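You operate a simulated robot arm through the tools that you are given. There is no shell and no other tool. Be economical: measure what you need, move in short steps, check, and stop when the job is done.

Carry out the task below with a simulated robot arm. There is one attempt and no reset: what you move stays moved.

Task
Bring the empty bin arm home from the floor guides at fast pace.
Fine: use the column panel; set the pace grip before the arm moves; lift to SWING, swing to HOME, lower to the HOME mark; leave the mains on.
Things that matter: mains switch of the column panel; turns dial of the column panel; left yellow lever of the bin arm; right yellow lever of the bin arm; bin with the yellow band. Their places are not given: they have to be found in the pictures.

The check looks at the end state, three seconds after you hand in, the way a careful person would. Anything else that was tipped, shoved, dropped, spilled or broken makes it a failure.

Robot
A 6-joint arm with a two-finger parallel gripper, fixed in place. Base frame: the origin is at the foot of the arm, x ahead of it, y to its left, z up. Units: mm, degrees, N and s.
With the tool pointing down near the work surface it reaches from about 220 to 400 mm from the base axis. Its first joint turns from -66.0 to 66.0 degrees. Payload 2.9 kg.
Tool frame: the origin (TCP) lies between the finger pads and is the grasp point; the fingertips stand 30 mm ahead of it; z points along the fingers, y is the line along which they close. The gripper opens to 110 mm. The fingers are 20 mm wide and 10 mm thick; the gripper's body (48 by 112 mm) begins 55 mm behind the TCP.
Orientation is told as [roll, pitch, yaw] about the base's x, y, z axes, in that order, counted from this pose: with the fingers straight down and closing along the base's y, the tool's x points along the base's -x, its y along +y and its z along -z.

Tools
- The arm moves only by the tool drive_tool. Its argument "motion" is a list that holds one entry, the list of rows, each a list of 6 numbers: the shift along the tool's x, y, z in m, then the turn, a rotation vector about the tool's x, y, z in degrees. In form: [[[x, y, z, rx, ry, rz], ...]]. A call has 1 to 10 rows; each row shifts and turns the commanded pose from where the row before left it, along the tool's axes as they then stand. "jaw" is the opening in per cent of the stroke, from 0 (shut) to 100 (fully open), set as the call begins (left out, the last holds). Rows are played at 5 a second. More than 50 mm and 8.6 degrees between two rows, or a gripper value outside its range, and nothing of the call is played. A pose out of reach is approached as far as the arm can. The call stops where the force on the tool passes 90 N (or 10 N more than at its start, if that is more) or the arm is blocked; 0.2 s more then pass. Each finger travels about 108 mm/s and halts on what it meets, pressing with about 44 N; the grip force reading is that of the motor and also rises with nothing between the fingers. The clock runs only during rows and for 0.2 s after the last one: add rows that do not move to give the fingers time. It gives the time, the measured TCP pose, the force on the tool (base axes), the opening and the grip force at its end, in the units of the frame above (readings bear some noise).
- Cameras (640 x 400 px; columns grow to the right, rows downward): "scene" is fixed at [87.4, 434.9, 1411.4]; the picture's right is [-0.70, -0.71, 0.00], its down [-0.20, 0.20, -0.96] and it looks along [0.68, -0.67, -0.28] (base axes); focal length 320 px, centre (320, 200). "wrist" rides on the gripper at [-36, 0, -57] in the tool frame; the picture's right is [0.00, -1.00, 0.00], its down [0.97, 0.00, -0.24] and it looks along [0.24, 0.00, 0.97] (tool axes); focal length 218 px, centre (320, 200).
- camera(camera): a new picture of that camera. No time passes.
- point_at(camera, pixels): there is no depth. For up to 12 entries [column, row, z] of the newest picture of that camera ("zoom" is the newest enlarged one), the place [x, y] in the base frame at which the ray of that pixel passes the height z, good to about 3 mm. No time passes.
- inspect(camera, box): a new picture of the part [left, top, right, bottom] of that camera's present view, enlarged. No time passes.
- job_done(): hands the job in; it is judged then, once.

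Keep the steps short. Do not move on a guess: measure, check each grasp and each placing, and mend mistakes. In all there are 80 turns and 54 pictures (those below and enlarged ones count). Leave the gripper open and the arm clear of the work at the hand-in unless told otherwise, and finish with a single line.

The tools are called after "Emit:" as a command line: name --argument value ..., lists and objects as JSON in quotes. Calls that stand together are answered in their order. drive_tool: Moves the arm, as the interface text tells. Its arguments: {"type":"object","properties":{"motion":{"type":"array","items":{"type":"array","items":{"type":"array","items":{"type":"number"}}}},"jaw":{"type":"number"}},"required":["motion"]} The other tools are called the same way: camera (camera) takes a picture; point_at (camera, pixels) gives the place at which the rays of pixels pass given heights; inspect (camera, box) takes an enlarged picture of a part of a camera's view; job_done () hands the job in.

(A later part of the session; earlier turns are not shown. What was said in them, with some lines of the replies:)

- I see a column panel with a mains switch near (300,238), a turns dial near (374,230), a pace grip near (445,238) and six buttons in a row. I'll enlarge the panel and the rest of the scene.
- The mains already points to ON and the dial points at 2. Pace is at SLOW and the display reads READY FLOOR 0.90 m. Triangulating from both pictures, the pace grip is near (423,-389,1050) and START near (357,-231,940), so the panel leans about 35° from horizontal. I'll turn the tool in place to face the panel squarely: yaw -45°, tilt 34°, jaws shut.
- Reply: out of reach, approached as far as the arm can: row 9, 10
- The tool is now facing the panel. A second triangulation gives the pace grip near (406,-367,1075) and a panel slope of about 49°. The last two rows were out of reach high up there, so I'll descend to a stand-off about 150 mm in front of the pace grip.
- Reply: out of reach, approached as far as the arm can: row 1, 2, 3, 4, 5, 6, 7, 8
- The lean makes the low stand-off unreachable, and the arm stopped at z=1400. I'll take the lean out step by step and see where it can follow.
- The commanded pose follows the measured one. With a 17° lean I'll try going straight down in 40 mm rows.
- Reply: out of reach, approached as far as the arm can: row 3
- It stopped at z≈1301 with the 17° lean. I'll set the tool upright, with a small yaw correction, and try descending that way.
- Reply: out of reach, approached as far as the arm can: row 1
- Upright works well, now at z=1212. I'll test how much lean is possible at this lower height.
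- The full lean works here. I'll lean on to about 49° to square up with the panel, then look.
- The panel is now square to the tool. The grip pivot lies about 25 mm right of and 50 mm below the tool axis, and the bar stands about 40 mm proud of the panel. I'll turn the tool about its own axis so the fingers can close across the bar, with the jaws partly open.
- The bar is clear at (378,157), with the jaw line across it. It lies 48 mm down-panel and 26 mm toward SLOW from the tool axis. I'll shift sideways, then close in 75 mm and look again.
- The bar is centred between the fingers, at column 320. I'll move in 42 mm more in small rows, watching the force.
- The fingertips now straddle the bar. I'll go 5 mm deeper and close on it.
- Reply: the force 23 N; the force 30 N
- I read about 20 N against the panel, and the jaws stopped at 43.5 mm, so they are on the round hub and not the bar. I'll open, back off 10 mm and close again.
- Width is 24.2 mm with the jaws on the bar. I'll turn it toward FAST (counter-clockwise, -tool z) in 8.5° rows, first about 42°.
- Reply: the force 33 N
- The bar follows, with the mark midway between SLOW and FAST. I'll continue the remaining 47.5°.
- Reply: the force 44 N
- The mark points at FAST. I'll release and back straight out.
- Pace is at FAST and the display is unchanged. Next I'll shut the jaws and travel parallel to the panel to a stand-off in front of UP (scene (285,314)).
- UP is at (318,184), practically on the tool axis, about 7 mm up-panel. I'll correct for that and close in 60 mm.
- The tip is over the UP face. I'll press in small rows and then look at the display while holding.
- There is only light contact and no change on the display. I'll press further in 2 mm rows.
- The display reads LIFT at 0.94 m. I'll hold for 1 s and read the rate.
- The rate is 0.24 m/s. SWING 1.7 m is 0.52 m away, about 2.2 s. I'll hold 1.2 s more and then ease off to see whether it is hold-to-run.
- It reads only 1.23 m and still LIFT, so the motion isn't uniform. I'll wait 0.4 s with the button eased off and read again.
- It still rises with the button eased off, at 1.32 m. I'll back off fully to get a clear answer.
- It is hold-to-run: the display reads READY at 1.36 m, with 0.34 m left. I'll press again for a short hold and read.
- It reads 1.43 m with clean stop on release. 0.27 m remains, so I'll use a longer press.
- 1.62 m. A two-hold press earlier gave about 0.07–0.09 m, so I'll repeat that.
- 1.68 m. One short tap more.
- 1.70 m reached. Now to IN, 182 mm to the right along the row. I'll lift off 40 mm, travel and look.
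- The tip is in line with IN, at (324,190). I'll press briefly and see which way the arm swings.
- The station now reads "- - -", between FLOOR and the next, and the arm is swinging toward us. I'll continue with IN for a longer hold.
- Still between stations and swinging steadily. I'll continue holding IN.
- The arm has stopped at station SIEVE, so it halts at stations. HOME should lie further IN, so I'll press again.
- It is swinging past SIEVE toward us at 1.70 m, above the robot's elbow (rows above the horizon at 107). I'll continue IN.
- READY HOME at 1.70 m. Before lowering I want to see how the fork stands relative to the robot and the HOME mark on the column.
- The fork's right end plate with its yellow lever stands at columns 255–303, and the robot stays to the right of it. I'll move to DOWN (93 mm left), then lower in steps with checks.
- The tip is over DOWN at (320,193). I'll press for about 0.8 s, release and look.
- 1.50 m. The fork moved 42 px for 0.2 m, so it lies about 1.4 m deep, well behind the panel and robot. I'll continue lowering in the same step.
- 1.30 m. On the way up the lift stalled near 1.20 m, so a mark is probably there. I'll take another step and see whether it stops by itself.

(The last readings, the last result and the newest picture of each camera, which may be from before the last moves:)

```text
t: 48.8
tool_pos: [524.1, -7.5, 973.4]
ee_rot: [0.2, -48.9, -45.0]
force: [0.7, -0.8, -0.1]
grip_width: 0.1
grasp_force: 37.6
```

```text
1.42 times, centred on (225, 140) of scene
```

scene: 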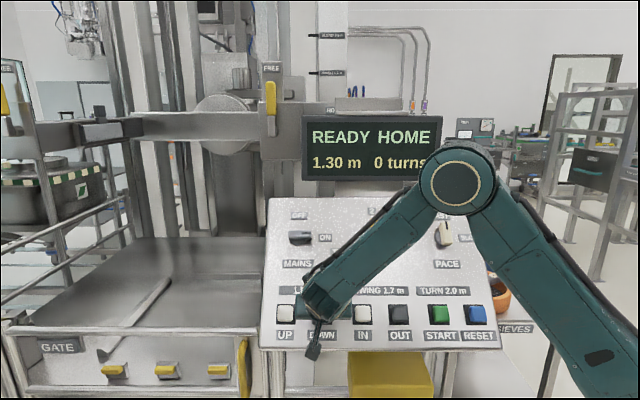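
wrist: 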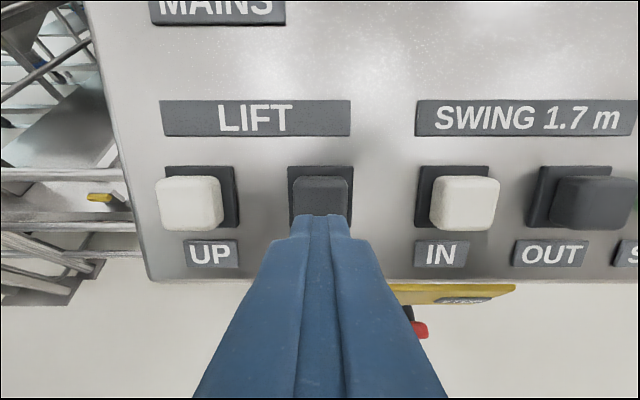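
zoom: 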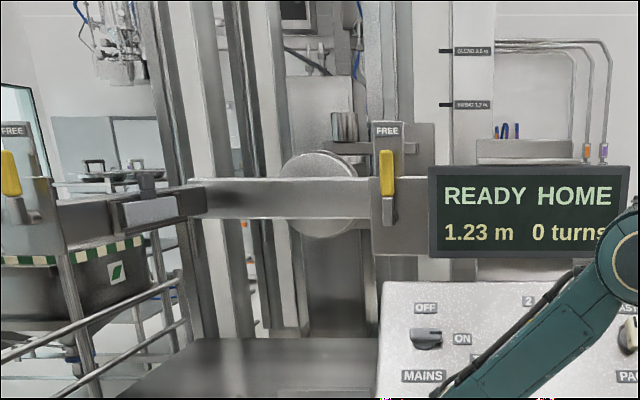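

1.23 m. One more press of about 0.6 s to test for a stop at 1.20 m.

Emit:
drive_tool --motion '[[[0, 0, 0.015, 0, 0, 0], [0, 0, 0, 0, 0, 0], [0, 0, 0, 0, 0, 0], [0, 0, -0.015, 0, 0, 0]]]'

Emit:
inspect --camera "scene" --box '[0, 40, 450, 240]'

```text
t: 49.8
tool_pos: [524.7, -7.6, 974.3]
ee_rot: [0.1, -48.9, -45.0]
force: [-0.3, 0.3, 1.0]
grip_width: 0.0
grasp_force: 37.9
```

```text
1.42 times, centred on (225, 140) of scene
```

zoom: 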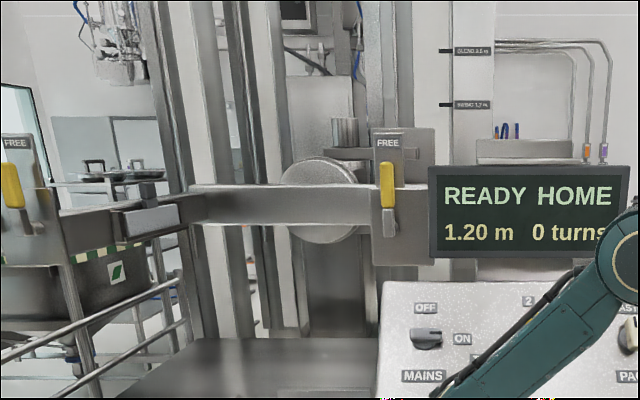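

It stopped by itself at 1.20 m, which should be the HOME mark. To confirm the label, I'll take the arm clear to the left and lean the wrist camera up to look past the display at the column.

Emit:
drive_tool --motion '[[[0, 0, -0.04, 0, 0, 0], [-0.0126, 0.0286, -0.029, 0, 0, 0], [-0.0126, 0.0286, -0.029, 0, 0, 0], [-0.0126, 0.0286, -0.029, 0, 0, 0], [-0.0126, 0.0286, -0.029, 0, 0, 0], [-0.0126, 0.0286, -0.029, 0, 0, 0], [-0.0126, 0.0286, -0.029, 0, 0, 0], [-0.0126, 0.0286, -0.029, 0, 0, 0]]]' --jaw 30

Emit:
drive_tool --motion '[[[0, 0, 0, 0, -8, 0], [0, 0, 0, 0, -8, 0], [0, 0, 0, 0, -8, 0], [0, 0, 0, 0, -8, 0]]]'

Emit:
camera --camera "wrist"

```text
t: 51.6
tool_pos: [564.5, 201.9, 1180.8]
ee_rot: [0.3, -48.9, -45.1]
force: [-0.6, -0.7, 0.7]
grip_width: 33.1
grasp_force: 0.0
out of reach, approached as far as the arm can: row 8
```

```text
t: 52.6
tool_pos: [573.8, 185.3, 1176.8]
ee_rot: [1.4, -80.6, -45.4]
force: [-0.3, 0.0, -0.1]
grip_width: 33.0
grasp_force: 0.1
out of reach, approached as far as the arm can: row 4
```

```text
8 pictures are left
```

wrist: 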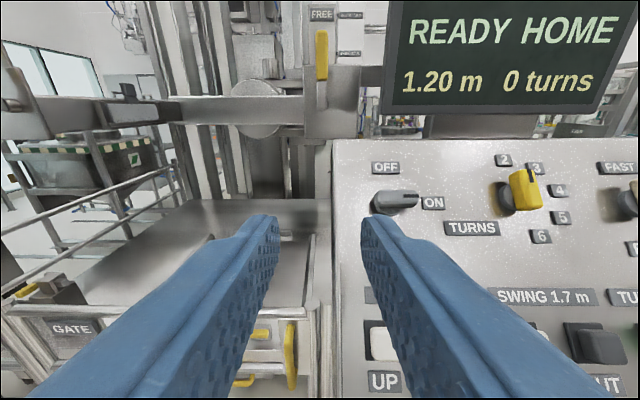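

There is a gap between the fork plate and the display, at columns 360–385. I'll enlarge it.

Emit:
inspect --camera "wrist" --box '[290, 0, 400, 140]'

```text
2.86 times, centred on (345, 70) of wrist
```

zoom: 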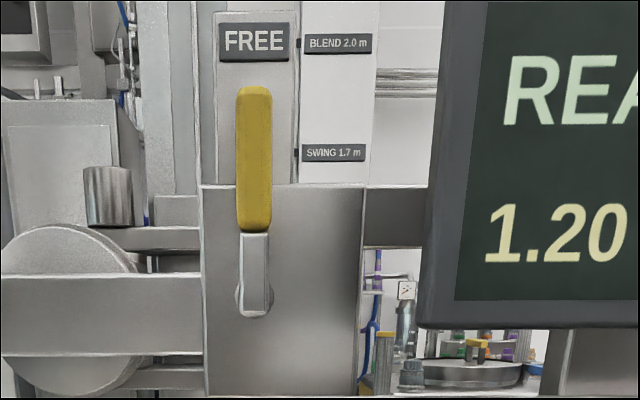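

The fork plate and carriage hide the column at 1.2 m from here. I'll raise the camera to look over the top of the display at the column.

Emit:
drive_tool --motion '[[[0, 0, 0, 0, 8, 0], [0, 0, 0, 0, 8, 0], [0, 0, 0, 0, 8, 0], [0, 0, 0, 0, 8, 0]]]'

Emit:
drive_tool --motion '[[[-0.0351, -0.0207, -0.018, 0, 0, 0], [-0.0351, -0.0207, -0.018, 0, 0, 0], [-0.0351, -0.0207, -0.018, 0, 0, 0], [-0.0351, -0.0207, -0.018, 0, 0, 0], [-0.0351, -0.0207, -0.018, 0, 0, 0], [-0.0351, -0.0207, -0.018, 0, 0, 0], [-0.0351, -0.0207, -0.018, 0, 0, 0], [-0.0351, -0.0207, -0.018, 0, 0, 0], [-0.0351, -0.0207, -0.018, 0, 0, 0], [-0.0351, -0.0207, -0.018, 0, 0, 0]]]'

```text
t: 53.6
tool_pos: [571.9, 185.9, 1175.6]
ee_rot: [0.1, -48.7, -45.0]
force: [0.0, -1.1, 0.9]
grip_width: 33.0
grasp_force: 0.1
```

```text
t: 55.8
tool_pos: [449.8, -102.7, 1423.6]
ee_rot: [0.3, -49.0, -45.0]
force: [0.3, 0.4, 0.3]
grip_width: 32.9
grasp_force: 0.1
out of reach, approached as far as the arm can: row 2, 3, 4, 5, 6, 7, 8, 9, 10
```

The arm reaches z=1424, with the camera at about 1490. I'll lean the view up a little, try for a bit more height and look.

Emit:
drive_tool --motion '[[[-0.015, 0, -0.013, 0, 0, 0], [-0.015, 0, -0.013, 0, 0, 0], [0, 0, 0, 0, -8, 0], [0, 0, 0, 0, -8, 0]]]'

Emit:
camera --camera "wrist"

```text
t: 56.8
tool_pos: [441.1, -113.9, 1429.9]
ee_rot: [0.5, -65.0, -45.4]
force: [0.2, 0.3, -0.4]
grip_width: 33.0
grasp_force: 0.0
out of reach, approached as far as the arm can: row 1, 2
```

```text
6 pictures are left
```

wrist: 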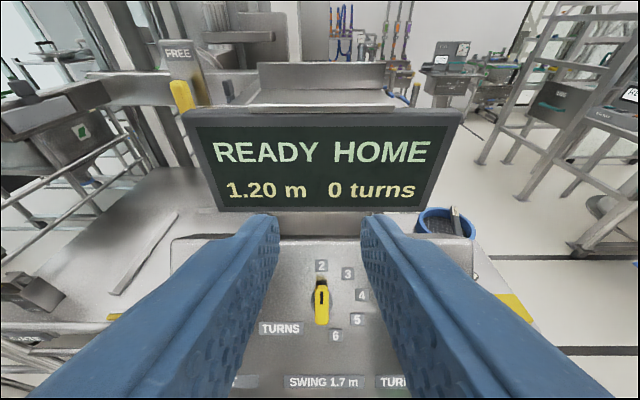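

The column is visible over the display, near (230–300, 0–70). I'll enlarge it.

Emit:
inspect --camera "wrist" --box '[160, 0, 320, 110]'

```text
3.64 times, centred on (240, 55) of wrist
```

zoom: 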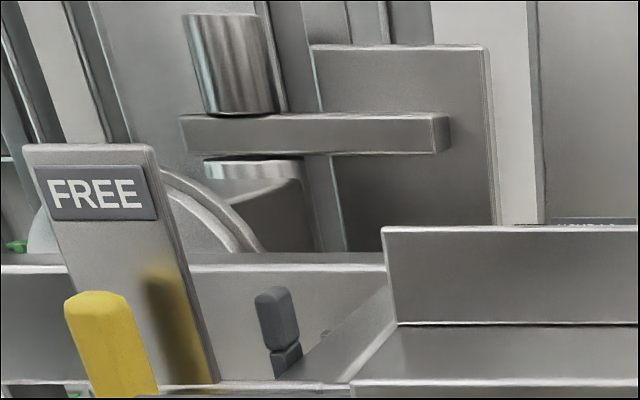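

A mark and label sit on the column right at about z≈1.22 m, just peeping above the cabinet edge. I'll move the camera 80 mm forward and slightly up to read it.

Emit:
drive_tool --motion '[[[-0.017, 0, 0.036, 0, 0, 0], [-0.017, 0, 0.036, 0, 0, 0], [-0.014, 0, -0.006, 0, 0, 0], [-0.014, 0, -0.006, 0, 0, 0], [0, 0, 0, 0, 0, 0]]]'

Emit:
inspect --camera "wrist" --box '[210, 0, 370, 110]'

```text
t: 58.0
tool_pos: [499.2, -170.3, 1461.4]
ee_rot: [0.2, -64.9, -45.1]
force: [0.5, -0.2, 0.3]
grip_width: 33.1
grasp_force: 0.1
```

```text
3.64 times, centred on (290, 55) of wrist
```

zoom: 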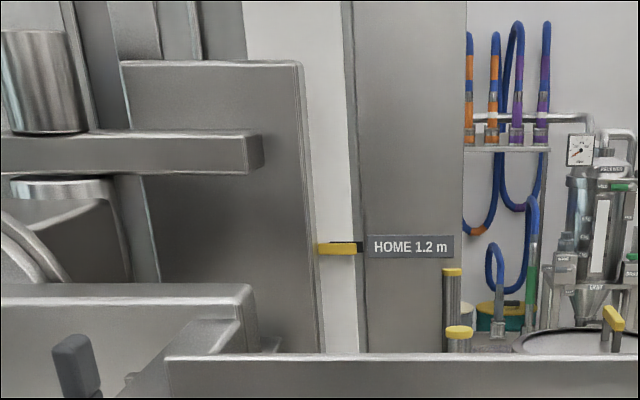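

The label reads HOME 1.2 m, and the carriage's yellow pointer sits on it. I'll back off from the display, open the jaws and take a last look.

Emit:
drive_tool --motion '[[[0.0, 0, -0.036, 0, 0, 0], [0.0, 0, -0.036, 0, 0, 0], [0, 0, 0, 0, 0, 0]]]' --jaw 100

Emit:
camera --camera "scene"

```text
t: 58.8
tool_pos: [450.1, -123.0, 1491.1]
ee_rot: [0.2, -65.0, -45.2]
force: [-0.2, 0.0, -0.3]
grip_width: 110.2
grasp_force: 0.0
```

```text
3 pictures are left
```

scene: 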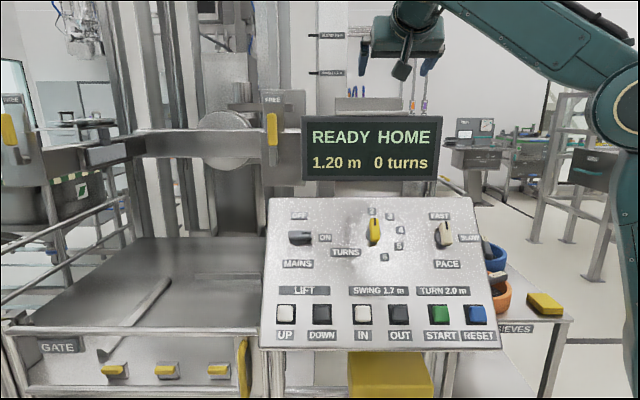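

The display reads READY HOME 1.20 m, 0 turns. Mains is ON, pace is at FAST, the dial is untouched, and the robot is open and clear. I'll hand in.

Emit:
job_done

```text
The job is handed in.
```

The empty bin arm is home at the HOME 1.2 m mark: pace was set to FAST before it moved, and the mains is still on.
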